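You operate a simulated robot arm through the tools that you are given. There is no shell and no other tool. Be economical: measure what you need, move in short steps, check, and stop when the job is done.

You run a simulated two-armed robot. Do the job below in one go: nothing can be reset, and whatever is moved stays where it is left.

## Task
Plug in the red and yellow cables as the chart says and check the network box.
Fine: switch the box on; one press of the yellow CHECK button, the display ends on LINKS OK; other cables stay.

Only the result counts: the job must be done as asked and must still hold three seconds after the hand-in. Knocking over, shifting, dropping, spilling or breaking anything else fails it.

## Robot
Two 7-joint arms with fingered hands on one trunk, on a base that drives. Base frame: it is fixed to the floor where the robot stands at the start and does not move with it; the origin is under the middle of the robot, x ahead of it, y to its left, z up. Units: mm, degrees, N and s.
The left shoulder is at the start at [70, 157, 1264], the right one opposite. With the tool pointing down near the work surface each hand reaches from about 240 to 880 mm from the robot's upright axis, wherever it stands, measured 20 degrees to its own side. Places, roughly: beige cable [750, -1250, 1250]; black cable [750, -1250, 1750]; network box [300, -400, 800]; network box switch [300, -500, 900]; patch chart [800, -300, 1400]; pink cable [750, -1500, 1750]; port 1 jacks [300, -200, 800]; port 1 label [200, -200, 900]; port 2 jacks [300, -300, 800]; port 2 label [200, -300, 900]; port 3 label [200, -300, 900]; port 4 label [200, -400, 900]; teal cable [750, -1250, 1750]; yellow check button [200, -500, 900]. Payload 5 kg a hand.
Tool frame (each hand has its own): the origin (TCP) lies between the finger pads and is the grasp point; the fingertips stand 31 mm ahead of it; z points along the fingers, y is the line along which they close. The gripper opens to 156 mm. The gripper's body begins 88 mm behind the TCP. The gripper is a hand of 4 fingers: y runs from the thumb to the fingers, the wrist lies at [0, 0, -249] in the tool frame.
Orientation is that of the tool frame in the base frame, as a unit quaternion [x, y, z, w]. With the fingers straight down and closing along the base's y, the tool's x points along the base's -x, its y along +y and its z along -z.

## Interface
- The arms move only by the tool jog_arm. It takes "left_rows", "right_rows" or both (then of equal length, played together; a hand with none holds still); each is a list of rows, each an object (a shift or turn left out is 0) with "dp": the shift along the tool's x, y, z in units of 100 mm (1.0 is 100 mm), a list of three; "turn": the turn, a rotation vector about the tool's x, y, z in units of 120 degrees (1.0 is 120 degrees), a list of three. In form: [{"dp": [tx, ty, tz], "turn": [ax, ay, az]}, ...]. A call has 1 to 12 rows; each row is the pose to reach, as a shift and turn from the pose commanded when the call began, along the tool's axes at that moment. A call with a number of a shift or a turn outside -1 to 1 is refused whole. Each row takes 0.2 s and may step no farther than 50 mm and 8.6 degrees from the row before; otherwise, the whole call is refused. Where a pose cannot be reached the arm comes as near as it can. A force on the tool above 40 N (or 10 N above the force at the start of the call, whichever is more), or a blocked arm, ends the call early, and 0.2 s more pass. In this call time passes only in rows, and 0.2 s behind the last. It gives the time, the measured TCP pose, the force on the tool (base axes), the opening and the grip force at its end, in the units of the frame above (readings bear some noise), with the torque about the TCP (base axes, N m) and any sound that the robot's microphone picked up.
- Cameras (640 x 400 px; columns grow to the right, rows downward): "scene" is now at [119.4, -40.5, 1477]; the picture's right is [-0.49, -0.87, -0.00], its down [-0.64, 0.36, -0.68] and it looks along [0.59, -0.33, -0.74] (base axes); focal length 214 px, centre (320, 200). "left" rides on the left gripper at [-72, 2, -111] in its tool frame; the picture's right is [-0.02, -1.00, 0.00], its down [0.84, -0.02, -0.54] and it looks along [0.54, -0.01, 0.84] (tool axes); focal length 234 px, centre (320, 200). "right" rides on the right gripper at [72, 2, -111] in its tool frame; the picture's right is [-0.02, 1.00, 0.00], its down [-0.84, -0.02, -0.54] and it looks along [-0.54, -0.01, 0.84] (tool axes); focal length 234 px, centre (320, 200).
- get_image(camera): a new picture of that camera. The clock stands still meanwhile.
- move_column(by): slides the trunk up (or, below 0, down) by that many mm; the arms and the scene camera ride with it, the base frame stays. It gives what a move gives, with no picture.
- base_move(legs): drives the robot by 1 to 6 legs, each [ahead, turn to the left] in mm and degrees, along the robot's own axes; the way and the turn of a leg run together, so that a leg with both is an arc; at most 1500 mm and 180 degrees a leg. The arms and the cameras ride along, it lands a little off, and it stops where it bumps. It gives what a move gives.
- finger_targets(finger1, finger2, finger3, thumb_bend, hand): sets how far each is bent, from 0 (flat) to 1 (curled in); at 0.3 the hand is open as for a grip, at 0.7 the pads meet at the TCP. One left out holds its place. A second passes; each finger stops where it meets its share of the squeeze, and holds until it gets a number again. It is the only way to open and close the hand. It gives what a move gives, with no picture; readings hold the bend of each and the force on the fingers (four entries, about 0 where the hand has none), thumb and palm.
- turn_head(pan, tilt): turns the head with the scene camera to pan (to the left, within 86 degrees either way) and tilt (down, from -29 to 69), counted from straight ahead of the robot. It gives what a move gives.
- point_at(camera, pixels): for up to 12 pixels [column, row] of the newest picture of that camera ("zoom" is the newest enlarged one), the place [x, y, z] in the base frame of the surface seen there, good to about 3 mm. The clock stands still meanwhile.
- zoom(camera, box): a new picture of the part [left, top, right, bottom] of that camera's present view, enlarged. The clock stands still meanwhile.
- sign_off(): hands the job in; it is judged then, once.

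Go step by step. Measure first, check grasps and placings, and put right what went wrong. The budget is 80 turns and 62 pictures, counting those below and the enlarged ones. Unless the task says otherwise, let go and move clear before handing in, and close with one line.

The tools are called after ">>>" by a JSON object that holds its "fn" and its "kwargs". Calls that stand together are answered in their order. jog_arm: Moves the arms, as the interface text tells. Its arguments: {"type":"object","properties":{"left_rows":{"type":"array","items":{"type":"object","properties":{"dp":{"type":"array","items":{"type":"number"}},"turn":{"type":"array","items":{"type":"number"}}}}},"right_rows":{"type":"array","items":{"type":"object","properties":{"dp":{"type":"array","items":{"type":"number"}},"turn":{"type":"array","items":{"type":"number"}}}}}},"required":[]} The other tools are called the same way: move_column (by) slides the trunk up or down; finger_targets (finger1, finger2, finger3, thumb_bend, hand) moves the fingers one by one; base_move (legs) drives the base; turn_head (pan, tilt) turns the head that bears the scene camera; get_image (camera) takes a picture; point_at (camera, pixels) gives the place of the surface under pixels of a picture; zoom (camera, box) takes an enlarged picture of a part of a camera's view; sign_off () hands the job in.

At the start:

```text
t: 0.0
left_position: [446.1, -73.9, 1256.7]
left_ee_rot: [0.0, 1.0, 0.0, 0.0]
left_contact_force: [0.6, -0.4, 0.6]
left_wrist_torque: [0.01, 0.0, 0.0]
left_width: 155.7
left_grasp_force: 0.0
left_shape: jaw
left_bend: [0.3, 0.3, 0.3, 0.3]
left_finger forces: [0.1, 0.0, 0.0, 0.0, 0.0, 0.1]
right_position: [428.6, -443.8, 1160.4]
right_ee_rot: [0.0, 1.0, 0.0, 0.002]
right_contact_force: [-0.7, 0.4, 0.6]
right_wrist_torque: [0.04, 0.01, -0.01]
right_width: 156.0
right_grasp_force: 0.0
right_shape: jaw
right_bend: [0.3, 0.3, 0.3, 0.3]
right_finger forces: [0.0, 0.1, 0.0, 0.0, 0.0, 0.0]
trunk travel left (down, up): [-650.0, 290.0]
robot x, y, heading: [-3.3, 1.6, -0.0]
head pan, tilt: [-29.6, 47.4]
```

scene: 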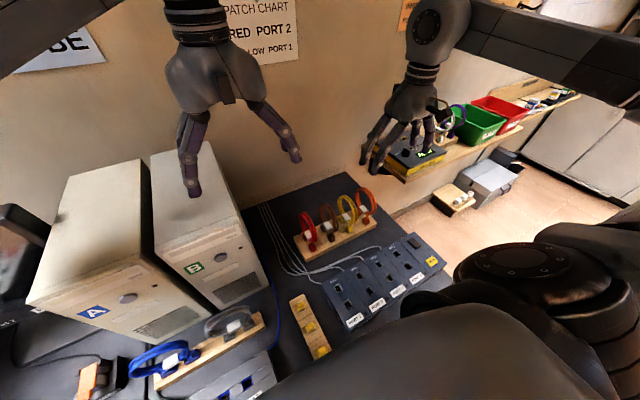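
right: 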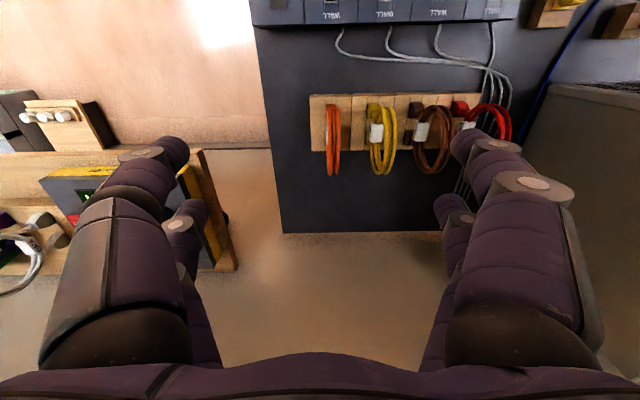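
left: 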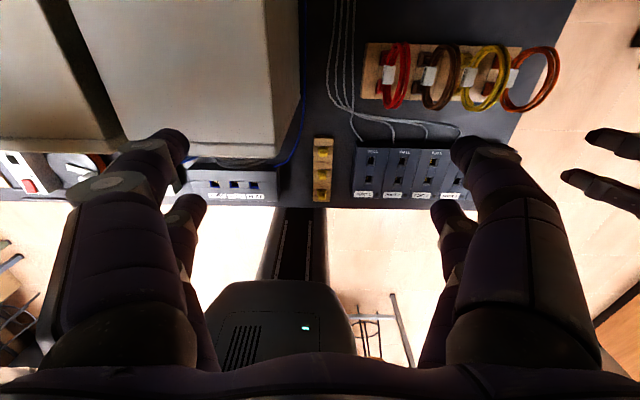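

The scene shows the network box around (385,280), the cable rack around (335,225), and the chart at (260,30), partly hidden. I'll zoom in on each of these.

>>> {"fn": "zoom", "kwargs": {"camera": "scene", "box": [280, 170, 460, 340]}}

>>> {"fn": "turn_head", "kwargs": {"pan": -25, "tilt": 15}}

>>> {"fn": "get_image", "kwargs": {"camera": "scene"}}

```text
2.35 times, centred on (370, 255) of scene
```

zoom: 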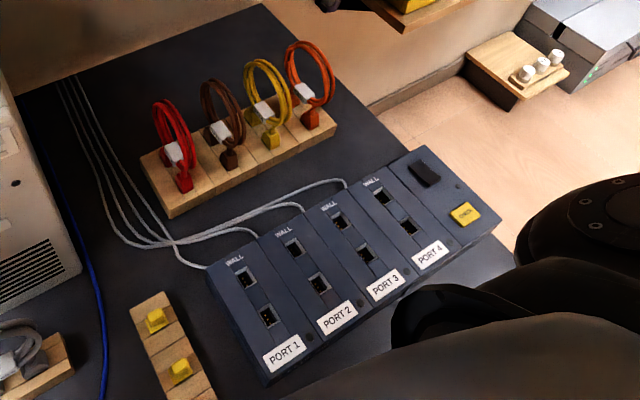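

```text
t: 1.0
left_position: [447.2, -73.6, 1258.4]
left_ee_rot: [0.0, 1.0, -0.001, 0.0]
left_contact_force: [-0.2, 0.6, 0.2]
left_wrist_torque: [-0.04, 0.0, 0.0]
left_width: 155.8
left_grasp_force: 0.1
left_shape: jaw
left_bend: [0.3, 0.3, 0.3, 0.3]
left_finger forces: [0.0, 0.1, 0.0, 0.0, 0.0, 0.1]
right_position: [429.4, -443.0, 1158.5]
right_ee_rot: [0.0, 1.0, 0.0, 0.001]
right_contact_force: [-0.2, -0.2, -0.7]
right_wrist_torque: [-0.03, 0.0, 0.01]
right_width: 156.1
right_grasp_force: 0.1
right_shape: jaw
right_bend: [0.3, 0.3, 0.3, 0.3]
right_finger forces: [0.0, 0.0, 0.1, 0.0, 0.0, 0.0]
trunk travel left (down, up): [-650.0, 290.0]
robot x, y, heading: [-0.1, -1.3, -0.0]
head pan, tilt: [-25.0, 15.0]
```

```text
57 pictures are left
```

scene: 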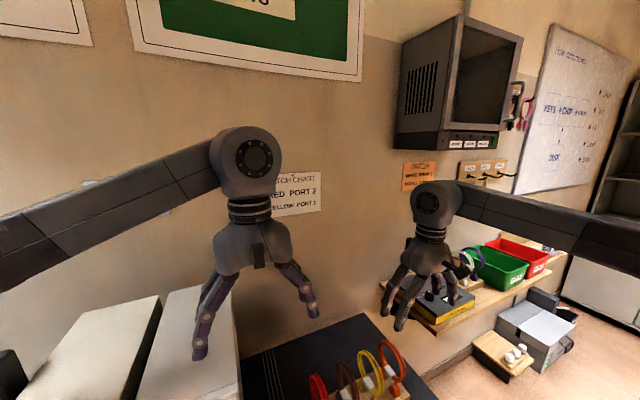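

The chart at (297,190) reads RED PORT 2 and YELLOW PORT 1. I'll zoom in on it, and on the orange note at (420,178), in case there's more text.

>>> {"fn": "zoom", "kwargs": {"camera": "scene", "box": [230, 150, 350, 230]}}

>>> {"fn": "zoom", "kwargs": {"camera": "scene", "box": [390, 145, 520, 210]}}

>>> {"fn": "turn_head", "kwargs": {"pan": -40, "tilt": 55}}

>>> {"fn": "get_image", "kwargs": {"camera": "scene"}}

```text
5.00 times, centred on (290, 190) of scene
```

zoom: 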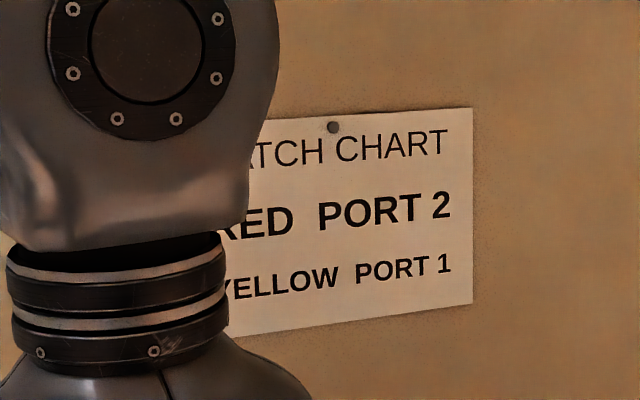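

```text
4.92 times, centred on (455, 178) of scene
```

zoom: 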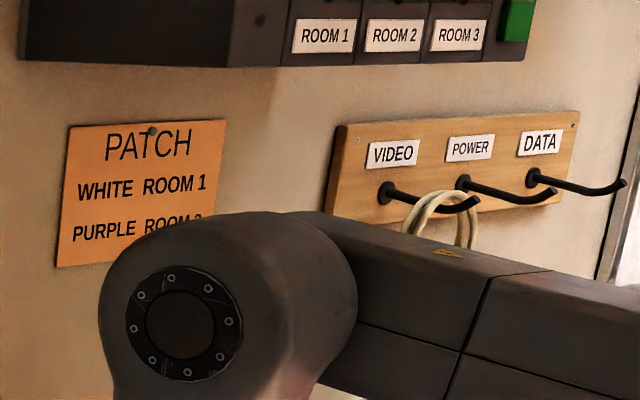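

```text
t: 2.0
left_position: [447.2, -73.6, 1256.0]
left_ee_rot: [0.0, 1.0, 0.0, 0.0]
left_contact_force: [0.4, -0.4, 0.3]
left_wrist_torque: [-0.02, 0.0, -0.01]
left_width: 155.7
left_grasp_force: 0.0
left_shape: jaw
left_bend: [0.3, 0.3, 0.3, 0.3]
left_finger forces: [0.0, 0.0, 0.0, 0.0, 0.0, 0.1]
right_position: [426.6, -443.5, 1159.1]
right_ee_rot: [0.0, 1.0, -0.001, 0.002]
right_contact_force: [0.3, -0.8, -0.3]
right_wrist_torque: [-0.01, -0.01, 0.02]
right_width: 155.8
right_grasp_force: 0.1
right_shape: jaw
right_bend: [0.3, 0.3, 0.3, 0.3]
right_finger forces: [0.1, 0.0, 0.0, 0.1, 0.0, 0.1]
trunk travel left (down, up): [-650.0, 290.0]
robot x, y, heading: [1.7, -2.8, 0.1]
head pan, tilt: [-40.0, 55.0]
```

```text
54 pictures are left
```

scene: 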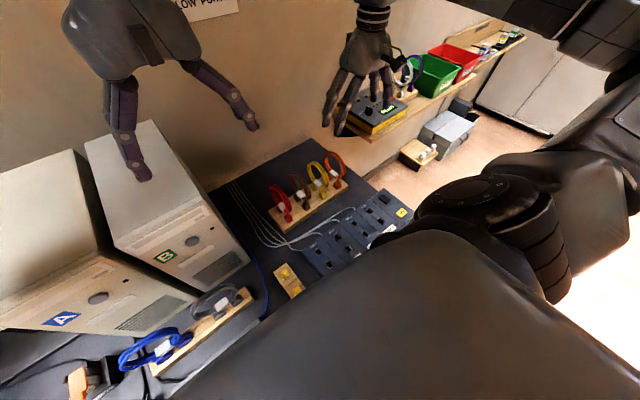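

The chart is settled: red goes to PORT 2, yellow to PORT 1. The left-hand camera looks straight down on the box and rack, so I'll zoom there.

>>> {"fn": "zoom", "kwargs": {"camera": "left", "box": [310, 120, 490, 220]}}

>>> {"fn": "zoom", "kwargs": {"camera": "left", "box": [350, 25, 570, 125]}}

>>> {"fn": "turn_head", "kwargs": {"pan": -32, "tilt": 52}}

>>> {"fn": "zoom", "kwargs": {"camera": "scene", "box": [270, 140, 450, 320]}}

```text
3.56 times, centred on (400, 170) of left
```

zoom: 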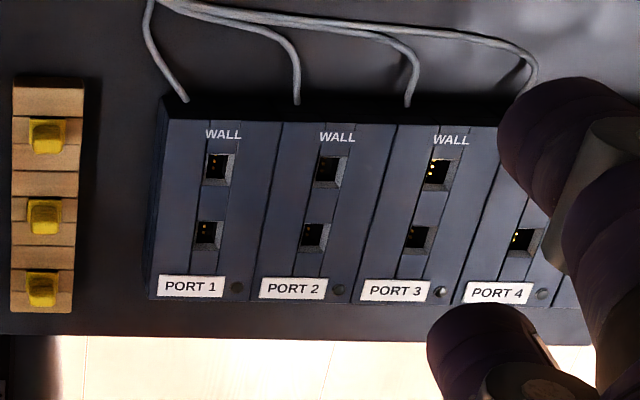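

```text
2.91 times, centred on (460, 75) of left
```

zoom: 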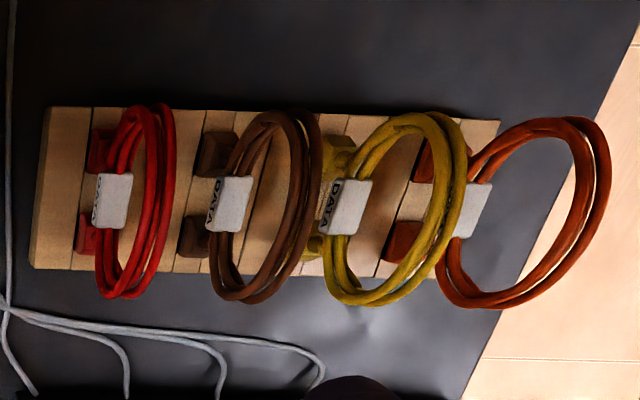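

```text
t: 2.7
left_position: [446.3, -74.0, 1256.6]
left_ee_rot: [0.0, 1.0, 0.0, 0.0]
left_contact_force: [0.6, -0.5, 0.6]
left_wrist_torque: [0.02, 0.01, -0.04]
left_width: 156.2
left_grasp_force: 0.0
left_shape: jaw
left_bend: [0.3, 0.3, 0.3, 0.3]
left_finger forces: [0.1, 0.1, 0.1, 0.0, 0.0, 0.1]
right_position: [428.5, -443.0, 1159.0]
right_ee_rot: [0.001, 1.0, 0.0, 0.001]
right_contact_force: [0.6, 0.1, 0.3]
right_wrist_torque: [-0.01, 0.0, 0.0]
right_width: 155.9
right_grasp_force: 0.0
right_shape: jaw
right_bend: [0.3, 0.3, 0.3, 0.3]
right_finger forces: [0.1, 0.0, 0.0, 0.0, 0.0, 0.1]
trunk travel left (down, up): [-650.0, 290.0]
robot x, y, heading: [-0.5, 0.9, -0.0]
head pan, tilt: [-32.0, 52.0]
```

```text
2.22 times, centred on (360, 230) of scene
```

zoom: 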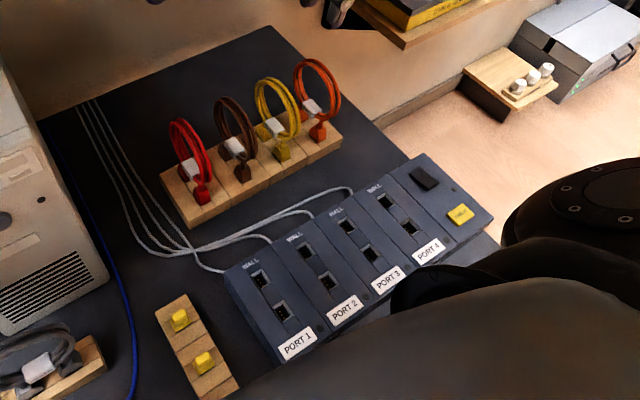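

Each cable seems to have two plugs, front and back, under its coil, and each port has two jacks (WALL and lower). Next I'll measure jacks, plugs and the box face with points from both zooms.

>>> {"fn": "point_at", "kwargs": {"camera": "zoom", "pixels": [[258, 281], [280, 313], [305, 252], [328, 283], [240, 275], [290, 350], [312, 265], [350, 320], [424, 178], [460, 215], [480, 200], [400, 160]]}}

>>> {"fn": "zoom", "kwargs": {"camera": "left", "box": [355, 30, 515, 120]}}

>>> {"fn": "point_at", "kwargs": {"camera": "zoom", "pixels": [[57, 130], [40, 220], [100, 175], [345, 140], [70, 245], [300, 245], [100, 265], [130, 140], [360, 190], [385, 285], [205, 178], [450, 100]]}}

```text
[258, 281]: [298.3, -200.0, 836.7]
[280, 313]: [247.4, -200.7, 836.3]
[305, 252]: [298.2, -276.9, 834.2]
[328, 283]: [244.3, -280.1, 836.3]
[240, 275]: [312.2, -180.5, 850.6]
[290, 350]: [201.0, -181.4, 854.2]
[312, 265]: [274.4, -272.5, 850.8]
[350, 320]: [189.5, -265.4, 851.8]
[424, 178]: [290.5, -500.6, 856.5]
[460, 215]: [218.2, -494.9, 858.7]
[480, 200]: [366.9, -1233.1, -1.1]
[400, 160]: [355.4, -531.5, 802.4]
```

```text
4.00 times, centred on (435, 75) of left
```

zoom: 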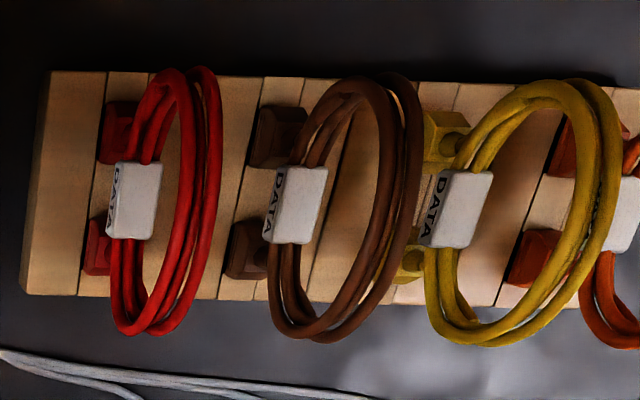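

```text
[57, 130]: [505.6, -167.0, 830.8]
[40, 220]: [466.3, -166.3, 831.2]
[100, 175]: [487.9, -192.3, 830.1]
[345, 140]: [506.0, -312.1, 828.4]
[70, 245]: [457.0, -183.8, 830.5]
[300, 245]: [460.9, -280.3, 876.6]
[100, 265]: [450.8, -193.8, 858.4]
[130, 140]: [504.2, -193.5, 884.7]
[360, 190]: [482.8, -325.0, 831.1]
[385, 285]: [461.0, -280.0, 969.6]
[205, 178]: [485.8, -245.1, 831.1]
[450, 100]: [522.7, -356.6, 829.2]
```

The box top is level at z≈851. The jacks are near x≈300 and x≈246, with PORT 1 at y≈-200 and PORT 2 at y≈-278. The right camera should show how the plugs and coils are built.

>>> {"fn": "zoom", "kwargs": {"camera": "right", "box": [310, 80, 530, 190]}}

>>> {"fn": "point_at", "kwargs": {"camera": "zoom", "pixels": [[200, 155], [170, 70], [215, 260], [185, 200], [330, 150], [475, 140], [430, 75], [65, 250], [70, 80], [340, 250], [310, 80], [500, 80]]}}

>>> {"fn": "zoom", "kwargs": {"camera": "scene", "box": [305, 165, 375, 235]}}

>>> {"fn": "point_at", "kwargs": {"camera": "zoom", "pixels": [[130, 280], [150, 120], [255, 240], [330, 190], [370, 160], [480, 180], [405, 280], [420, 200], [410, 50], [530, 20], [190, 340], [450, 320]]}}

```text
2.91 times, centred on (420, 135) of right
```

zoom: 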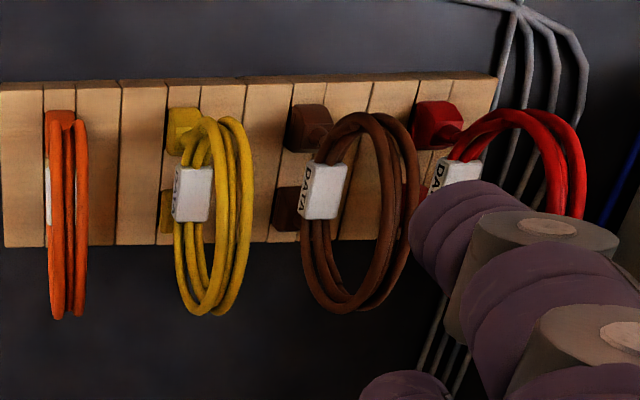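

```text
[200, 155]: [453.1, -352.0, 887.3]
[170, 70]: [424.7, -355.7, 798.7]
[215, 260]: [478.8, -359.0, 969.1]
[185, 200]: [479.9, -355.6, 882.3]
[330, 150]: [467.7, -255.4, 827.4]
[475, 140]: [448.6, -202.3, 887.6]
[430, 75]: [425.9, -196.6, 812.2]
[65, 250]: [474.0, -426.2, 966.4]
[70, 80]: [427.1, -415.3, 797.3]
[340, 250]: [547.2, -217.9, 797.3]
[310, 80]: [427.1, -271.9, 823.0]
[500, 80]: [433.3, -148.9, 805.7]
```

```text
5.71 times, centred on (340, 200) of scene
```

zoom: 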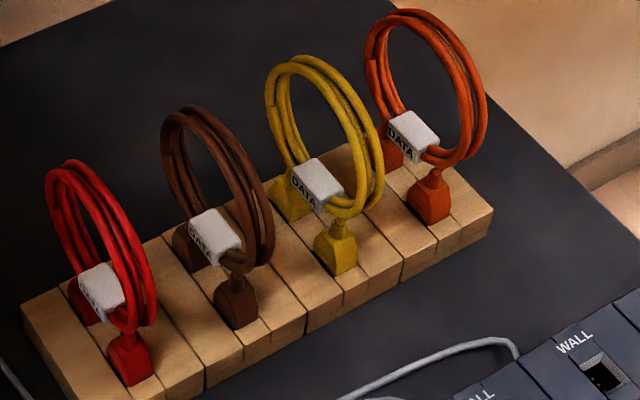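

```text
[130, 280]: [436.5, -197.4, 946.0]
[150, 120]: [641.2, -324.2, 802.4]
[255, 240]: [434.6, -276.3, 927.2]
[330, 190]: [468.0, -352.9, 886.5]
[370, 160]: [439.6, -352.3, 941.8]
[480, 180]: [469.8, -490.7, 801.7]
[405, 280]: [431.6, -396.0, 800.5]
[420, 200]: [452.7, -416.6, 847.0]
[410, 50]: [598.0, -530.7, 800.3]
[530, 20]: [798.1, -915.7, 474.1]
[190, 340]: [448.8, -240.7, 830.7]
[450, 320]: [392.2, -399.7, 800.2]
```

Structure now: each coil is a ring about 100 mm across in the x-z plane, its white DATA clip near z≈887, with plugs at x≈452 and 505, matching the jack spacing. I'll move the left arm out of the way, half-close the right hand and look at its finger shape.

>>> {"fn": "jog_arm", "kwargs": {"left_rows": [{"dp": [0, 0, -0.4]}, {"dp": [0, 0.3, -0.7]}, {"dp": [0, 0.7, -0.9]}, {"dp": [0, 1.0, -1.0]}]}}

>>> {"fn": "finger_targets", "kwargs": {"hand": "right", "finger1": 0.53, "finger2": 0.53, "finger3": 0.53, "thumb_bend": 0.53}}

>>> {"fn": "turn_head", "kwargs": {"pan": -35, "tilt": 42}}

>>> {"fn": "get_image", "kwargs": {"camera": "scene"}}

>>> {"fn": "get_image", "kwargs": {"camera": "right"}}

```text
t: 3.7
left_position: [444.8, 25.4, 1357.5]
left_ee_rot: [0.0, 1.0, 0.0, -0.001]
left_contact_force: [0.6, 0.0, -0.3]
left_wrist_torque: [-0.02, 0.0, 0.0]
left_width: 156.0
left_grasp_force: 0.0
left_shape: jaw
left_bend: [0.3, 0.3, 0.3, 0.3]
left_finger forces: [0.1, 0.0, 0.1, 0.0, 0.1, 0.1]
right_position: [426.3, -442.4, 1160.1]
right_ee_rot: [0.0, 1.0, 0.0, 0.002]
right_contact_force: [0.2, 0.1, 0.5]
right_wrist_torque: [0.01, 0.02, 0.0]
right_width: 155.9
right_grasp_force: 0.2
right_shape: jaw
right_bend: [0.3, 0.3, 0.3, 0.3]
right_finger forces: [0.0, 0.1, 0.1, 0.1, 0.0, 0.0]
trunk travel left (down, up): [-650.0, 290.0]
robot x, y, heading: [0.2, 0.9, -0.2]
head pan, tilt: [-32.0, 52.0]
```

```text
t: 4.7
left_position: [445.5, 25.5, 1357.4]
left_ee_rot: [0.0, 1.0, 0.0, 0.0]
left_contact_force: [0.1, 0.3, -0.5]
left_wrist_torque: [-0.02, 0.0, 0.03]
left_width: 155.8
left_grasp_force: 0.0
left_shape: jaw
left_bend: [0.3, 0.3, 0.3, 0.3]
left_finger forces: [0.1, 0.1, 0.0, 0.0, 0.1, 0.0]
right_position: [428.8, -442.8, 1159.3]
right_ee_rot: [0.0, 1.0, -0.001, 0.002]
right_contact_force: [-0.6, -0.1, 0.7]
right_wrist_torque: [-0.03, -0.02, 0.01]
right_width: 69.7
right_grasp_force: 0.0
right_shape: fingers
right_bend: [0.53, 0.53, 0.53, 0.53]
right_finger forces: [0.1, 0.1, 0.0, 0.1, 0.0, 0.0]
trunk travel left (down, up): [-650.0, 290.0]
robot x, y, heading: [-0.4, -2.1, -0.2]
head pan, tilt: [-32.0, 52.0]
```

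```text
t: 5.5
left_position: [446.4, 25.3, 1357.8]
left_ee_rot: [0.0, 1.0, 0.0, 0.0]
left_contact_force: [0.9, -0.2, -0.1]
left_wrist_torque: [0.0, -0.01, 0.01]
left_width: 155.9
left_grasp_force: 0.1
left_shape: jaw
left_bend: [0.3, 0.3, 0.3, 0.3]
left_finger forces: [0.0, 0.0, 0.1, 0.0, 0.0, 0.0]
right_position: [428.6, -444.0, 1159.6]
right_ee_rot: [0.0, 1.0, 0.001, 0.002]
right_contact_force: [-0.2, 0.1, -0.5]
right_wrist_torque: [-0.03, 0.04, 0.03]
right_width: 69.4
right_grasp_force: 0.0
right_shape: fingers
right_bend: [0.53, 0.53, 0.53, 0.53]
right_finger forces: [0.1, 0.1, 0.1, 0.0, 0.0, 0.0]
trunk travel left (down, up): [-650.0, 290.0]
robot x, y, heading: [0.0, -2.0, -0.1]
head pan, tilt: [-35.0, 42.0]
```

```text
47 pictures are left
```

scene: 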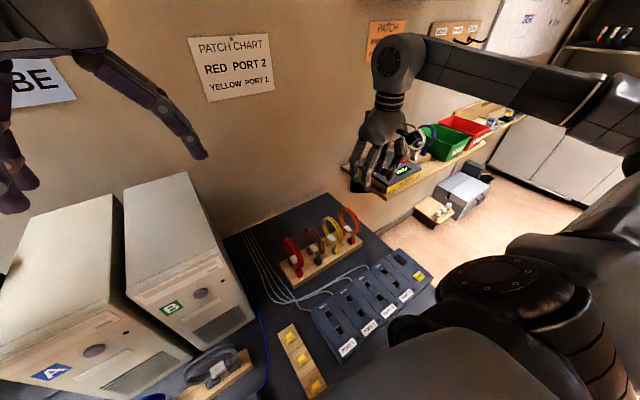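

```text
46 pictures are left
```

right: 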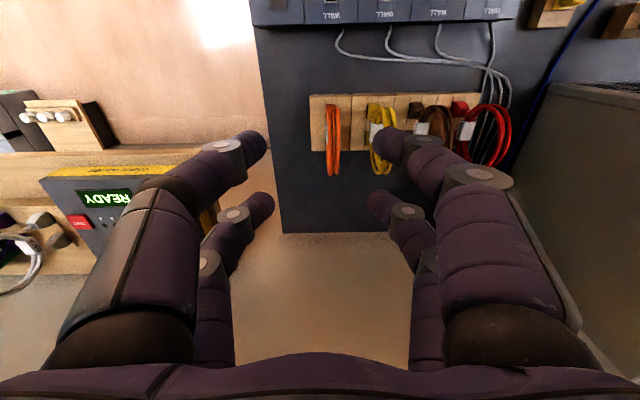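

The half-closed fingers (opening 69) show at about (215,150) and (480,175) in the right view. I'll measure their outer edges to see whether they clear the neighbouring coils.

>>> {"fn": "point_at", "kwargs": {"camera": "right", "pixels": [[250, 150], [390, 150], [225, 147], [485, 175], [210, 262], [265, 205], [378, 205], [540, 240], [95, 260], [60, 340], [570, 330], [430, 262]]}}

>>> {"fn": "zoom", "kwargs": {"camera": "scene", "box": [330, 80, 450, 200]}}

```text
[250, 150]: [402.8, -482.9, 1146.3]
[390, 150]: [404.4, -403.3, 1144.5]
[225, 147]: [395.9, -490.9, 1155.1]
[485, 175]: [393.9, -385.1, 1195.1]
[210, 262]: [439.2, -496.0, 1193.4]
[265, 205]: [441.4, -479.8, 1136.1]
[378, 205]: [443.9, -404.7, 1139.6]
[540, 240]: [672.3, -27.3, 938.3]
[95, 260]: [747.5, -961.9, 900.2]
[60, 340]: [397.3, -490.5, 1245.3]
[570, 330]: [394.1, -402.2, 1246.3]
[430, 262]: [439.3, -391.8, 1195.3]
```

```text
3.33 times, centred on (390, 140) of scene
```

zoom: 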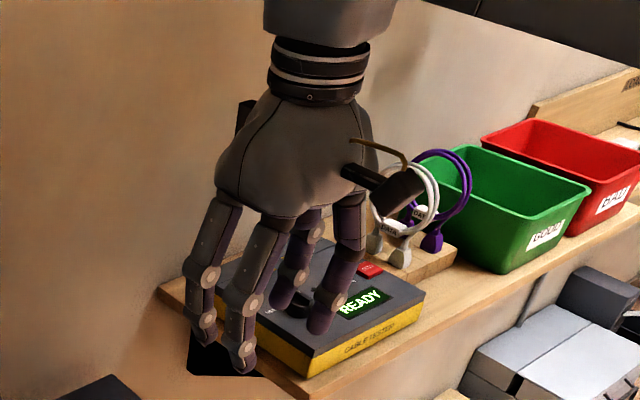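

The four fingers form a 2x2 set. At opening 69 the knuckles bulge about ±60 mm, so at bend 0.58 they should clear the neighbours, which start about 68 mm away. I'll close to 0.58 and go above the red cable at a safe height.

>>> {"fn": "finger_targets", "kwargs": {"hand": "right", "finger1": 0.58, "finger2": 0.58, "finger3": 0.58, "thumb_bend": 0.58}}

>>> {"fn": "jog_arm", "kwargs": {"right_rows": [{"dp": [-0.2, 0.4, 0]}, {"dp": [-0.4, 0.8, 0]}, {"dp": [-0.5, 1.0, 0]}]}}

>>> {"fn": "jog_arm", "kwargs": {"right_rows": [{"dp": [0, 0.4, 0]}, {"dp": [0, 0.8, 0]}, {"dp": [0, 1.0, 0]}]}}

>>> {"fn": "jog_arm", "kwargs": {"right_rows": [{"dp": [0, 0.3, 0.2]}, {"dp": [0, 0.46, 0.6]}, {"dp": [0, 0.46, 1.0]}]}}

>>> {"fn": "get_image", "kwargs": {"camera": "right"}}

```text
t: 6.5
left_position: [446.5, 25.9, 1356.8]
left_ee_rot: [0.0, 1.0, -0.001, 0.0]
left_contact_force: [0.1, 0.1, 0.3]
left_wrist_torque: [0.01, -0.02, 0.04]
left_width: 155.9
left_grasp_force: 0.1
left_shape: jaw
left_bend: [0.3, 0.3, 0.3, 0.3]
left_finger forces: [0.0, 0.0, 0.0, 0.0, 0.1, 0.1]
right_position: [428.7, -443.7, 1159.1]
right_ee_rot: [0.0, 1.0, 0.0, 0.002]
right_contact_force: [-0.1, 0.9, 0.9]
right_wrist_torque: [0.04, 0.0, 0.03]
right_width: 53.6
right_grasp_force: 0.0
right_shape: fingers
right_bend: [0.57, 0.57, 0.57, 0.57]
right_finger forces: [0.0, 0.1, 0.0, 0.0, 0.0, 0.0]
trunk travel left (down, up): [-650.0, 290.0]
robot x, y, heading: [-3.0, 5.0, -0.2]
head pan, tilt: [-35.0, 42.0]
```

```text
t: 7.3
left_position: [447.2, 27.0, 1355.9]
left_ee_rot: [0.0, 1.0, -0.001, -0.001]
left_contact_force: [-0.8, -0.4, -0.2]
left_wrist_torque: [-0.1, 0.02, 0.0]
left_width: 155.8
left_grasp_force: 0.1
left_shape: jaw
left_bend: [0.3, 0.3, 0.3, 0.3]
left_finger forces: [0.0, 0.0, 0.1, 0.1, 0.0, 0.1]
right_position: [479.0, -340.4, 1160.6]
right_ee_rot: [0.0, 1.0, -0.001, 0.001]
right_contact_force: [0.3, -0.1, 0.2]
right_wrist_torque: [-0.06, -0.04, 0.0]
right_width: 53.3
right_grasp_force: 0.0
right_shape: fingers
right_bend: [0.57, 0.57, 0.57, 0.57]
right_finger forces: [0.0, 0.1, 0.0, 0.0, 0.1, 0.0]
trunk travel left (down, up): [-650.0, 290.0]
robot x, y, heading: [0.2, 0.2, -0.1]
head pan, tilt: [-35.0, 42.0]
```

```text
t: 8.1
left_position: [446.3, 25.9, 1357.0]
left_ee_rot: [-0.001, 1.0, 0.0, 0.0]
left_contact_force: [0.5, 0.6, -1.0]
left_wrist_torque: [0.05, -0.05, -0.01]
left_width: 155.9
left_grasp_force: 0.0
left_shape: jaw
left_bend: [0.3, 0.3, 0.3, 0.3]
left_finger forces: [0.1, 0.0, 0.0, 0.0, 0.0, 0.0]
right_position: [477.5, -243.9, 1159.7]
right_ee_rot: [0.001, 1.0, 0.0, 0.002]
right_contact_force: [-0.5, 0.3, -0.4]
right_wrist_torque: [-0.02, -0.03, 0.01]
right_width: 53.1
right_grasp_force: 0.0
right_shape: fingers
right_bend: [0.57, 0.57, 0.57, 0.57]
right_finger forces: [0.0, 0.0, 0.0, 0.0, 0.0, 0.1]
trunk travel left (down, up): [-650.0, 290.0]
robot x, y, heading: [-0.3, 1.3, 0.1]
head pan, tilt: [-35.0, 42.0]
```

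```text
t: 8.9
left_position: [447.1, 24.8, 1357.6]
left_ee_rot: [0.0, 1.0, 0.001, -0.001]
left_contact_force: [0.5, -1.0, -0.6]
left_wrist_torque: [-0.01, 0.04, 0.03]
left_width: 156.0
left_grasp_force: 0.0
left_shape: jaw
left_bend: [0.3, 0.3, 0.3, 0.3]
left_finger forces: [0.1, 0.1, 0.1, 0.1, 0.0, 0.0]
right_position: [477.8, -199.2, 1057.3]
right_ee_rot: [0.0, 1.0, 0.0, 0.001]
right_contact_force: [0.6, -0.8, 0.5]
right_wrist_torque: [0.01, -0.02, -0.03]
right_width: 53.2
right_grasp_force: 0.1
right_shape: fingers
right_bend: [0.57, 0.57, 0.57, 0.57]
right_finger forces: [0.0, 0.1, 0.0, 0.0, 0.0, 0.0]
trunk travel left (down, up): [-650.0, 290.0]
robot x, y, heading: [3.6, -0.8, 0.1]
head pan, tilt: [-35.0, 42.0]
```

```text
44 pictures are left
```

right: 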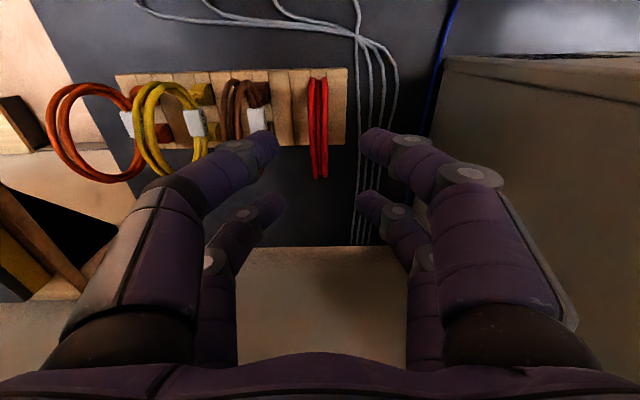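

The red coil is seen edge-on at about (317,130), nearly centred between the fingers. I'll measure its edges, plugs and tower clearance.

>>> {"fn": "zoom", "kwargs": {"camera": "right", "box": [220, 60, 380, 190]}}

>>> {"fn": "point_at", "kwargs": {"camera": "zoom", "pixels": [[364, 200], [415, 200], [364, 350], [410, 350], [389, 90], [389, 250], [389, 450], [370, 70], [405, 70], [150, 250], [60, 140], [389, 150]]}}

>>> {"fn": "point_at", "kwargs": {"camera": "right", "pixels": [[440, 60], [560, 60], [440, 150], [318, 100], [318, 140], [312, 120], [325, 120], [318, 175], [311, 83], [325, 83], [280, 100], [318, 68]]}}

```text
3.08 times, centred on (300, 125) of right
```

zoom: 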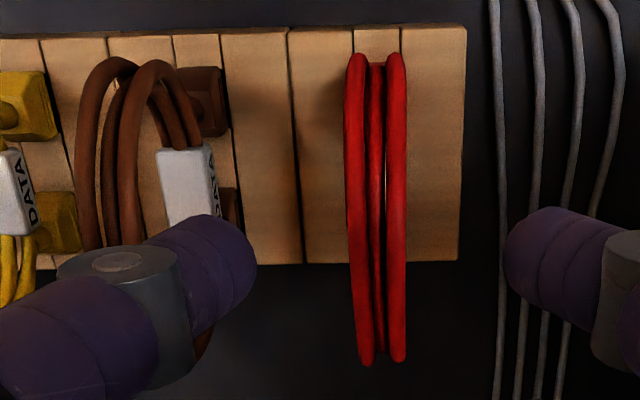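

```text
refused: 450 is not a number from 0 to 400
```

```text
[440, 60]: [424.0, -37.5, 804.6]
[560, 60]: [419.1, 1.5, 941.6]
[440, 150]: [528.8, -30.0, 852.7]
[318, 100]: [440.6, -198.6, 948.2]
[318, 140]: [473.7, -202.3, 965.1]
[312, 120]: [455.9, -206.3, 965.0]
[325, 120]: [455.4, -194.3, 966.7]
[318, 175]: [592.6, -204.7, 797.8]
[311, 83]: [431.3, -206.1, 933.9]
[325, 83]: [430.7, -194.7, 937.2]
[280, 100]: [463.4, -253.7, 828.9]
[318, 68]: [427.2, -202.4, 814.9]
```

The red coil is centred at y≈-200.5, about 20 mm thick, with its top at z≈969. I'll descend to z≈893, just above the clip, with a slight y correction.

>>> {"fn": "jog_arm", "kwargs": {"right_rows": [{"dp": [0, -0.01, 0.3]}, {"dp": [0, -0.015, 0.6]}, {"dp": [0, -0.015, 0.9]}]}}

>>> {"fn": "jog_arm", "kwargs": {"right_rows": [{"dp": [0, 0, 0.25]}, {"dp": [0, 0, 0.5]}, {"dp": [0, 0, 0.74]}]}}

>>> {"fn": "get_image", "kwargs": {"camera": "right"}}

>>> {"fn": "get_image", "kwargs": {"camera": "scene"}}

```text
t: 9.7
left_position: [447.6, 26.6, 1356.3]
left_ee_rot: [0.001, 1.0, 0.0, 0.0]
left_contact_force: [0.1, 0.0, -0.4]
left_wrist_torque: [0.04, 0.04, -0.01]
left_width: 156.0
left_grasp_force: 0.1
left_shape: jaw
left_bend: [0.3, 0.3, 0.3, 0.3]
left_finger forces: [0.0, 0.1, 0.0, 0.0, 0.1, 0.0]
right_position: [478.1, -198.7, 968.9]
right_ee_rot: [-0.001, 1.0, 0.0, 0.002]
right_contact_force: [0.1, -0.1, 0.7]
right_wrist_torque: [0.0, -0.02, 0.0]
right_width: 53.4
right_grasp_force: 0.0
right_shape: fingers
right_bend: [0.57, 0.57, 0.57, 0.57]
right_finger forces: [0.0, 0.0, 0.1, 0.1, 0.1, 0.1]
trunk travel left (down, up): [-650.0, 290.0]
robot x, y, heading: [1.4, -2.8, -0.1]
head pan, tilt: [-35.0, 42.0]
```

```text
t: 10.5
left_position: [446.9, 26.6, 1357.3]
left_ee_rot: [0.0, 1.0, 0.0, 0.0]
left_contact_force: [0.2, -0.8, -1.1]
left_wrist_torque: [-0.02, 0.05, 0.0]
left_width: 155.7
left_grasp_force: 0.0
left_shape: jaw
left_bend: [0.3, 0.3, 0.3, 0.3]
left_finger forces: [0.1, 0.0, 0.0, 0.0, 0.0, 0.1]
right_position: [478.9, -199.9, 896.2]
right_ee_rot: [0.0, 1.0, -0.001, 0.002]
right_contact_force: [-0.3, -0.8, -0.1]
right_wrist_torque: [0.03, 0.03, -0.02]
right_width: 53.3
right_grasp_force: 0.0
right_shape: fingers
right_bend: [0.57, 0.57, 0.57, 0.57]
right_finger forces: [0.0, 0.1, 0.1, 0.0, 0.0, 0.1]
trunk travel left (down, up): [-650.0, 290.0]
robot x, y, heading: [-0.4, -3.4, 0.0]
head pan, tilt: [-35.0, 42.0]
```

```text
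42 pictures are left
```

right: 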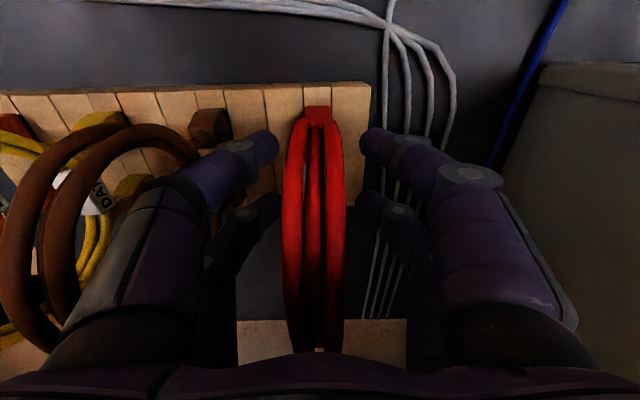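

```text
41 pictures are left
```

scene: 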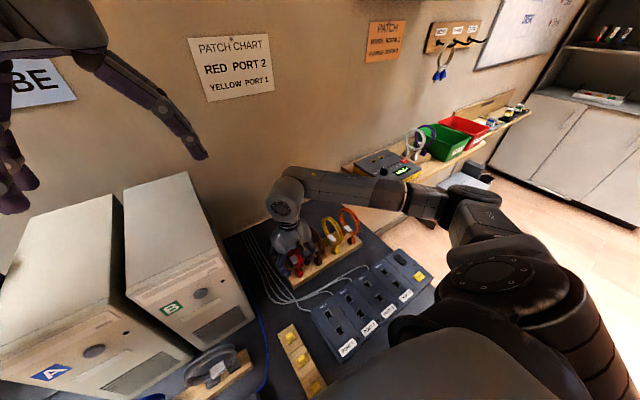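

The fingers straddle the red coil cleanly with no contact. I'll drop 6 mm to centre the pads on the clip, then close.

>>> {"fn": "jog_arm", "kwargs": {"right_rows": [{"dp": [0, 0, 0.06]}]}}

>>> {"fn": "finger_targets", "kwargs": {"hand": "right", "finger1": 0.72, "finger2": 0.72, "finger3": 0.72, "thumb_bend": 0.72}}

```text
t: 10.9
left_position: [446.3, 26.7, 1358.2]
left_ee_rot: [0.001, 1.0, 0.0, 0.0]
left_contact_force: [1.1, -0.5, -0.1]
left_wrist_torque: [0.0, -0.02, 0.0]
left_width: 155.9
left_grasp_force: 0.1
left_shape: jaw
left_bend: [0.3, 0.3, 0.3, 0.3]
left_finger forces: [0.1, 0.1, 0.0, 0.0, 0.0, 0.0]
right_position: [478.6, -198.7, 889.2]
right_ee_rot: [0.0, 1.0, 0.0, 0.002]
right_contact_force: [0.0, 0.5, 0.6]
right_wrist_torque: [-0.04, -0.01, -0.03]
right_width: 53.3
right_grasp_force: 0.1
right_shape: fingers
right_bend: [0.57, 0.57, 0.57, 0.57]
right_finger forces: [0.0, 0.0, 0.0, 0.0, 0.0, 0.0]
trunk travel left (down, up): [-650.0, 290.0]
robot x, y, heading: [0.6, -1.5, -0.2]
head pan, tilt: [-35.0, 42.0]
```

```text
t: 11.9
left_position: [446.2, 25.7, 1356.6]
left_ee_rot: [0.001, 1.0, 0.0, 0.0]
left_contact_force: [-0.1, 0.9, 0.4]
left_wrist_torque: [-0.03, -0.02, -0.01]
left_width: 156.0
left_grasp_force: 0.1
left_shape: jaw
left_bend: [0.3, 0.3, 0.3, 0.3]
left_finger forces: [0.1, 0.0, 0.0, 0.1, 0.1, 0.0]
right_position: [478.9, -199.3, 890.4]
right_ee_rot: [0.001, 1.0, -0.001, 0.002]
right_contact_force: [-0.3, 0.3, -0.1]
right_wrist_torque: [0.0, -0.03, 0.03]
right_width: 8.5
right_grasp_force: 8.0
right_shape: fingers
right_bend: [0.68, 0.71, 0.71, 0.69]
right_finger forces: [4.5, 3.9, 3.7, 0.1, 4.4, 0.0]
trunk travel left (down, up): [-650.0, 290.0]
robot x, y, heading: [-2.1, 1.9, -0.2]
head pan, tilt: [-35.0, 42.0]
```

The fingers are touching (about 4 N each), but the opening reads only 8.5. I'll squeeze harder by commanding a deeper bend.

>>> {"fn": "finger_targets", "kwargs": {"hand": "right", "finger1": 0.9, "finger2": 0.9, "finger3": 0.9, "thumb_bend": 0.9}}

>>> {"fn": "zoom", "kwargs": {"camera": "right", "box": [220, 90, 420, 215]}}

```text
t: 12.9
left_position: [446.3, 25.9, 1358.0]
left_ee_rot: [0.0, 1.0, 0.0, 0.0]
left_contact_force: [-0.3, 0.3, 0.0]
left_wrist_torque: [0.0, -0.01, 0.0]
left_width: 155.8
left_grasp_force: 0.0
left_shape: jaw
left_bend: [0.3, 0.3, 0.3, 0.3]
left_finger forces: [0.1, 0.1, 0.0, 0.0, 0.1, 0.0]
right_position: [479.7, -198.1, 889.7]
right_ee_rot: [0.0, 1.0, 0.0, 0.001]
right_contact_force: [1.0, -0.2, -1.3]
right_wrist_torque: [-0.05, -0.11, 0.2]
right_width: 5.5
right_grasp_force: 24.3
right_shape: fingers
right_bend: [0.71, 0.71, 0.72, 0.76]
right_finger forces: [12.0, 12.1, 7.0, 0.0, 18.3, 0.0]
trunk travel left (down, up): [-650.0, 290.0]
robot x, y, heading: [-3.4, 3.0, -0.1]
head pan, tilt: [-35.0, 42.0]
```

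```text
3.20 times, centred on (320, 152) of right
```

zoom: 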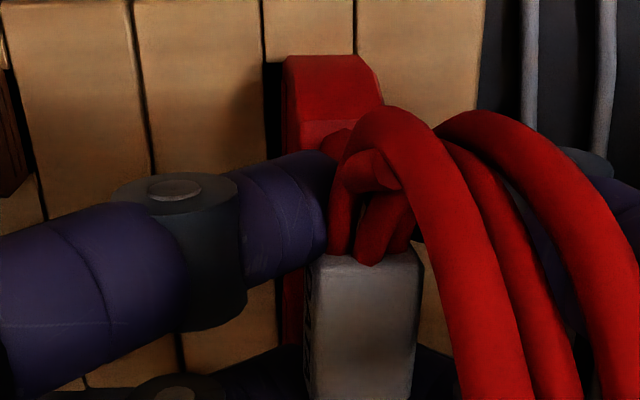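

The coil now leans toward +y at the top (zoom (500,150)), so the squeeze may have tilted it. I'll measure the plug, clip and ring top.

>>> {"fn": "point_at", "kwargs": {"camera": "zoom", "pixels": [[330, 75], [330, 110], [300, 80], [375, 90], [365, 330], [320, 330], [410, 330], [410, 140], [490, 320], [500, 130], [600, 250], [365, 262]]}}

>>> {"fn": "get_image", "kwargs": {"camera": "right"}}

>>> {"fn": "zoom", "kwargs": {"camera": "scene", "box": [260, 170, 370, 290]}}

```text
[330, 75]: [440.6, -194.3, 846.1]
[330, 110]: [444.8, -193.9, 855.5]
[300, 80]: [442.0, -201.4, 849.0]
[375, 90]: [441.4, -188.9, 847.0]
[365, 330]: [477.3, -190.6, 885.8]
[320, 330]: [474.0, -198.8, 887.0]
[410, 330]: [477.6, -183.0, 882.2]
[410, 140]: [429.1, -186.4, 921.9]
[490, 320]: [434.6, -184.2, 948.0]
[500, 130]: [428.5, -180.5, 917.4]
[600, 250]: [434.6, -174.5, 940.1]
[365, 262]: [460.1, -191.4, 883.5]
```

```text
39 pictures are left
```

right: 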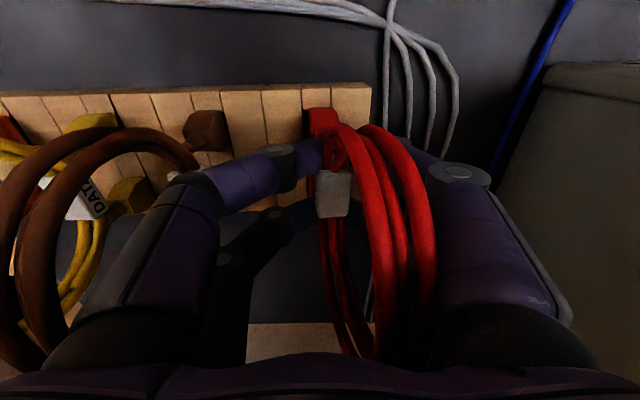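

```text
3.33 times, centred on (315, 230) of scene
```

zoom: 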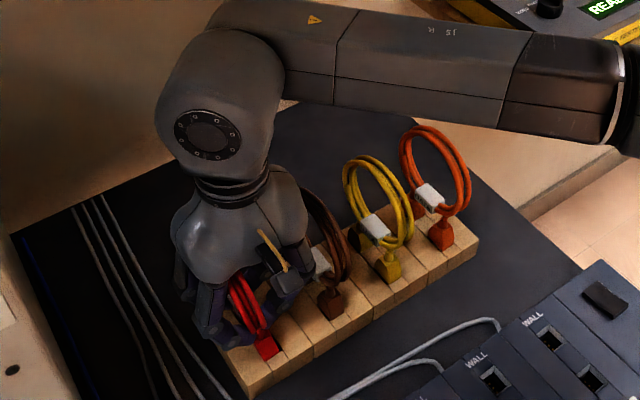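

The rack-side plug is still at y≈-194, while the ring leans about 10° to +y because the thumb side (thumb 0.76) overpowered. I'll back the thumb and finger3 off to 0.68 and keep the other two pushing, which should re-centre the clip.

>>> {"fn": "finger_targets", "kwargs": {"hand": "right", "finger3": 0.675, "thumb_bend": 0.675}}

>>> {"fn": "get_image", "kwargs": {"camera": "right"}}

```text
t: 13.9
left_position: [446.2, 26.2, 1356.5]
left_ee_rot: [0.0, 1.0, 0.0, 0.0]
left_contact_force: [0.0, 0.4, -0.5]
left_wrist_torque: [-0.02, 0.02, -0.02]
left_width: 155.9
left_grasp_force: 0.0
left_shape: jaw
left_bend: [0.3, 0.3, 0.3, 0.3]
left_finger forces: [0.0, 0.1, 0.0, 0.0, 0.0, 0.0]
right_position: [478.2, -198.2, 891.8]
right_ee_rot: [0.0, 1.0, -0.001, 0.002]
right_contact_force: [-0.6, 0.2, -0.6]
right_wrist_torque: [-0.06, 0.01, 0.05]
right_width: 9.6
right_grasp_force: 4.3
right_shape: fingers
right_bend: [0.72, 0.72, 0.66, 0.66]
right_finger forces: [1.8, 2.4, 2.3, 0.0, 2.4, 0.0]
trunk travel left (down, up): [-650.0, 290.0]
robot x, y, heading: [0.5, -1.3, -0.1]
head pan, tilt: [-35.0, 42.0]
```

```text
37 pictures are left
```

right: 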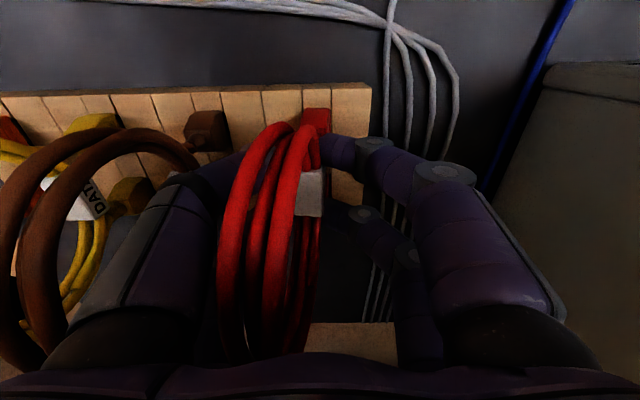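

Now it leans the other way (ring at (260,240)) with only a weak grip, so saturated squeezing doesn't centre it. I'll use equal, moderate targets so the fingers' stiffness does the centring.

>>> {"fn": "finger_targets", "kwargs": {"hand": "right", "finger1": 0.69, "finger2": 0.69, "finger3": 0.71, "thumb_bend": 0.71}}

>>> {"fn": "finger_targets", "kwargs": {"hand": "right", "finger1": 0.75, "finger2": 0.75, "finger3": 0.75, "thumb_bend": 0.75}}

>>> {"fn": "get_image", "kwargs": {"camera": "right"}}

```text
t: 14.9
left_position: [446.0, 26.6, 1358.2]
left_ee_rot: [0.0, 1.0, 0.0, 0.0]
left_contact_force: [0.0, 0.2, 0.5]
left_wrist_torque: [0.0, -0.03, -0.02]
left_width: 155.7
left_grasp_force: 0.0
left_shape: jaw
left_bend: [0.3, 0.3, 0.3, 0.3]
left_finger forces: [0.0, 0.0, 0.0, 0.0, 0.0, 0.1]
right_position: [478.5, -198.3, 889.1]
right_ee_rot: [0.0, 1.0, -0.001, 0.001]
right_contact_force: [-0.3, -0.3, -0.8]
right_wrist_torque: [0.01, -0.02, -0.02]
right_width: 9.4
right_grasp_force: 3.9
right_shape: fingers
right_bend: [0.68, 0.68, 0.69, 0.7]
right_finger forces: [1.9, 1.6, 1.6, 0.1, 1.9, 0.0]
trunk travel left (down, up): [-650.0, 290.0]
robot x, y, heading: [0.6, -1.2, 0.0]
head pan, tilt: [-35.0, 42.0]
```

```text
t: 15.9
left_position: [446.0, 26.2, 1357.5]
left_ee_rot: [0.0, 1.0, 0.0, 0.0]
left_contact_force: [-0.5, 0.0, 0.4]
left_wrist_torque: [0.0, 0.0, 0.0]
left_width: 155.6
left_grasp_force: 0.0
left_shape: jaw
left_bend: [0.3, 0.3, 0.3, 0.3]
left_finger forces: [0.0, 0.0, 0.1, 0.0, 0.1, 0.0]
right_position: [478.3, -197.6, 889.1]
right_ee_rot: [0.0, 1.0, 0.0, 0.002]
right_contact_force: [0.1, -0.7, -1.8]
right_wrist_torque: [-0.01, 0.01, -0.02]
right_width: 7.2
right_grasp_force: 14.8
right_shape: fingers
right_bend: [0.71, 0.71, 0.72, 0.71]
right_finger forces: [7.7, 7.0, 6.8, 0.0, 8.5, 0.0]
trunk travel left (down, up): [-650.0, 290.0]
robot x, y, heading: [1.8, 0.3, 0.2]
head pan, tilt: [-35.0, 42.0]
```

```text
36 pictures are left
```

right: 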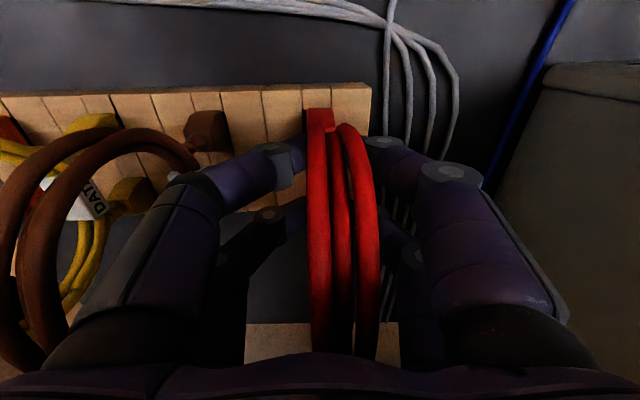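

Grip is 15 N and the ring is nearly upright, about 20 px right of the plug. I'll measure the remaining lean.

>>> {"fn": "point_at", "kwargs": {"camera": "right", "pixels": [[311, 115], [331, 115], [320, 120], [308, 230], [330, 230], [345, 230], [378, 230], [318, 300], [370, 300], [318, 150], [366, 150], [343, 170]]}}

```text
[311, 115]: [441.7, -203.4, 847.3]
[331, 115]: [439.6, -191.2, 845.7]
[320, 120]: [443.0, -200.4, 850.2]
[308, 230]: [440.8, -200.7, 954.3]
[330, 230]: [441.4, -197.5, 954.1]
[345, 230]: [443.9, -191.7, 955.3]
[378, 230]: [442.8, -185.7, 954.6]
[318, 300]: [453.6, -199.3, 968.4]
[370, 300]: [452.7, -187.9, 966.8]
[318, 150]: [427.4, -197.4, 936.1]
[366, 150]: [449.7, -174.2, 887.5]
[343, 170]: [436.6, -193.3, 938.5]
```

The lean is only about 2°. A 2 mm shift to -y at the clip should straighten it, then I'll lift gently by 70 mm.

>>> {"fn": "jog_arm", "kwargs": {"right_rows": [{"dp": [0, -0.02, 0]}, {"dp": [0, -0.02, -0.1]}, {"dp": [0, -0.02, -0.3]}, {"dp": [0, -0.02, -0.5]}, {"dp": [0, -0.02, -0.8]}]}}

>>> {"fn": "get_image", "kwargs": {"camera": "right"}}

>>> {"fn": "zoom", "kwargs": {"camera": "scene", "box": [240, 130, 440, 330]}}

```text
t: 17.1
left_position: [446.9, 27.1, 1357.3]
left_ee_rot: [0.0, 1.0, 0.001, 0.0]
left_contact_force: [-0.4, 0.3, 0.6]
left_wrist_torque: [0.01, -0.02, 0.02]
left_width: 156.0
left_grasp_force: 0.0
left_shape: jaw
left_bend: [0.3, 0.3, 0.3, 0.3]
left_finger forces: [0.1, 0.1, 0.1, 0.0, 0.0, 0.1]
right_position: [479.1, -201.4, 968.4]
right_ee_rot: [0.0, 1.0, 0.0, 0.001]
right_contact_force: [-0.2, -0.4, -0.6]
right_wrist_torque: [-0.01, 0.0, -0.03]
right_width: 7.1
right_grasp_force: 15.4
right_shape: fingers
right_bend: [0.71, 0.71, 0.72, 0.71]
right_finger forces: [8.0, 7.3, 6.8, 0.0, 8.1, 0.0]
trunk travel left (down, up): [-650.0, 290.0]
robot x, y, heading: [-0.7, -2.8, 0.2]
head pan, tilt: [-35.0, 42.0]
```

```text
35 pictures are left
```

right: 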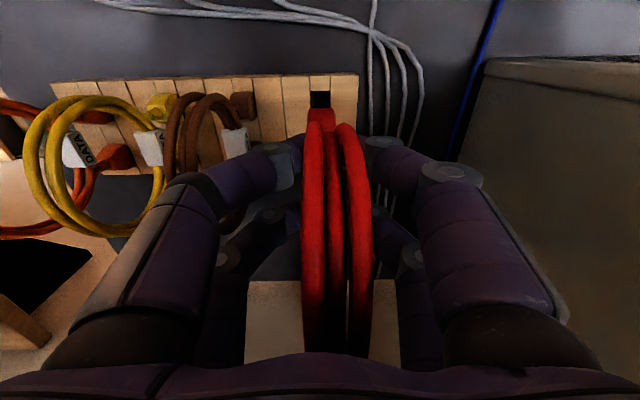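

```text
2.00 times, centred on (340, 230) of scene
```

zoom: 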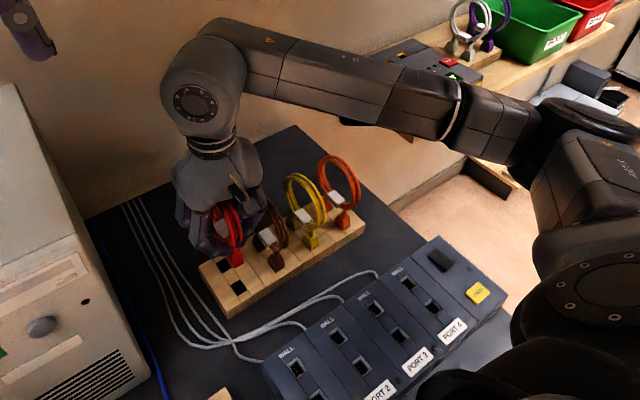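

The cable is out, gripped upright, and the rack hole shows at (320,98). I'll measure rack holes and jacks from the same camera so systematic error cancels.

>>> {"fn": "zoom", "kwargs": {"camera": "scene", "box": [335, 255, 435, 335]}}

>>> {"fn": "zoom", "kwargs": {"camera": "scene", "box": [325, 235, 475, 335]}}

```text
5.00 times, centred on (385, 295) of scene
```

zoom: 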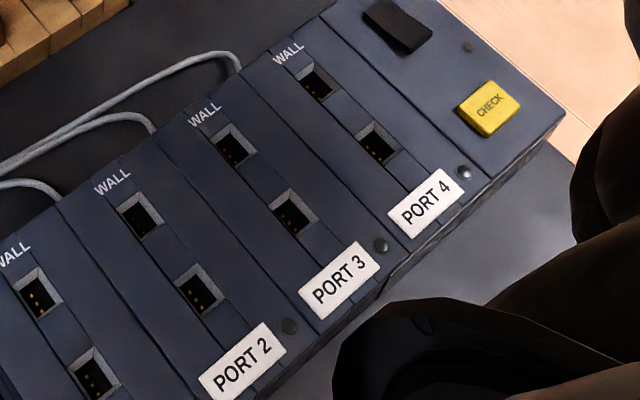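

```text
4.00 times, centred on (400, 285) of scene
```

zoom: 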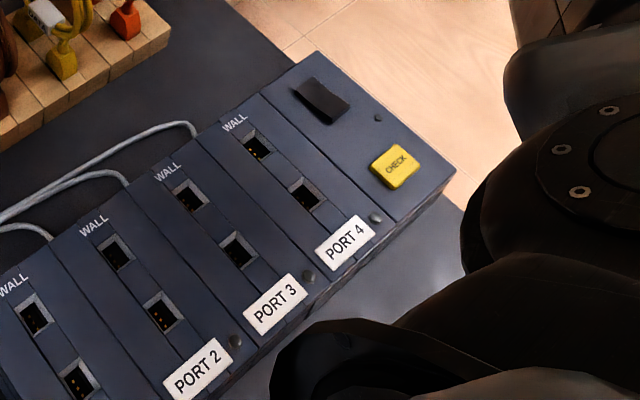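

The jack frames are clear in this zoom. I'll measure the frame corners for PORT 2 and PORT 1.

>>> {"fn": "point_at", "kwargs": {"camera": "zoom", "pixels": [[98, 246], [118, 231], [137, 260], [115, 274], [145, 305], [163, 290], [184, 319], [162, 335], [17, 307], [37, 293], [54, 322], [80, 358]]}}

>>> {"fn": "zoom", "kwargs": {"camera": "scene", "box": [330, 245, 400, 295]}}

>>> {"fn": "zoom", "kwargs": {"camera": "scene", "box": [335, 250, 385, 290]}}

```text
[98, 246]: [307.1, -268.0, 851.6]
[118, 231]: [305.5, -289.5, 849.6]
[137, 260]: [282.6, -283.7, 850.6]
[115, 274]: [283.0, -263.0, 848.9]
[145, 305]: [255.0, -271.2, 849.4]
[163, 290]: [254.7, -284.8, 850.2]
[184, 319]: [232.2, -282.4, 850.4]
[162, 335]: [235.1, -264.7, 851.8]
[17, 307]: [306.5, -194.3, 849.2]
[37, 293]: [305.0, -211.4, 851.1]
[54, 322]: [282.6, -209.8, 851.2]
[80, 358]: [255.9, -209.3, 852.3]
```

```text
8.00 times, centred on (365, 270) of scene
```

zoom: 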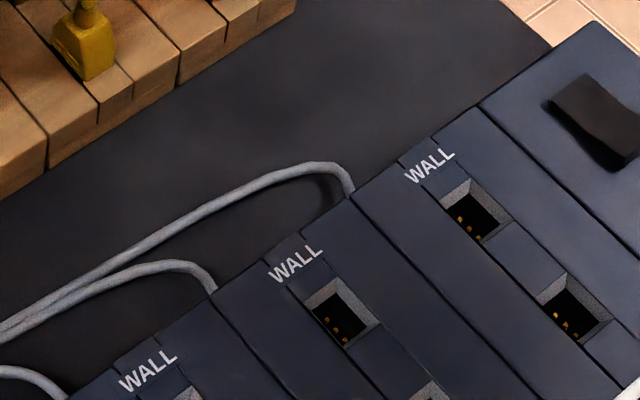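

```text
10.00 times, centred on (360, 270) of scene
```

zoom: 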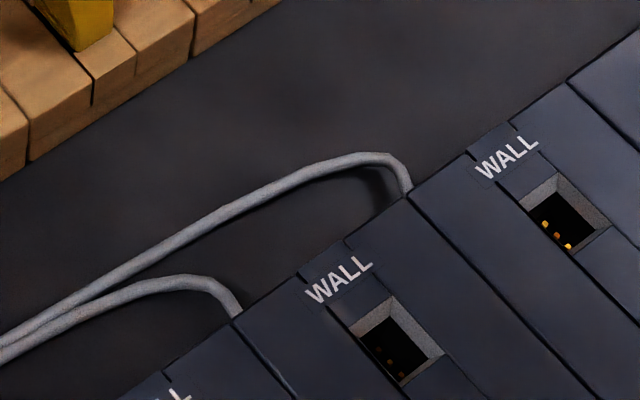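

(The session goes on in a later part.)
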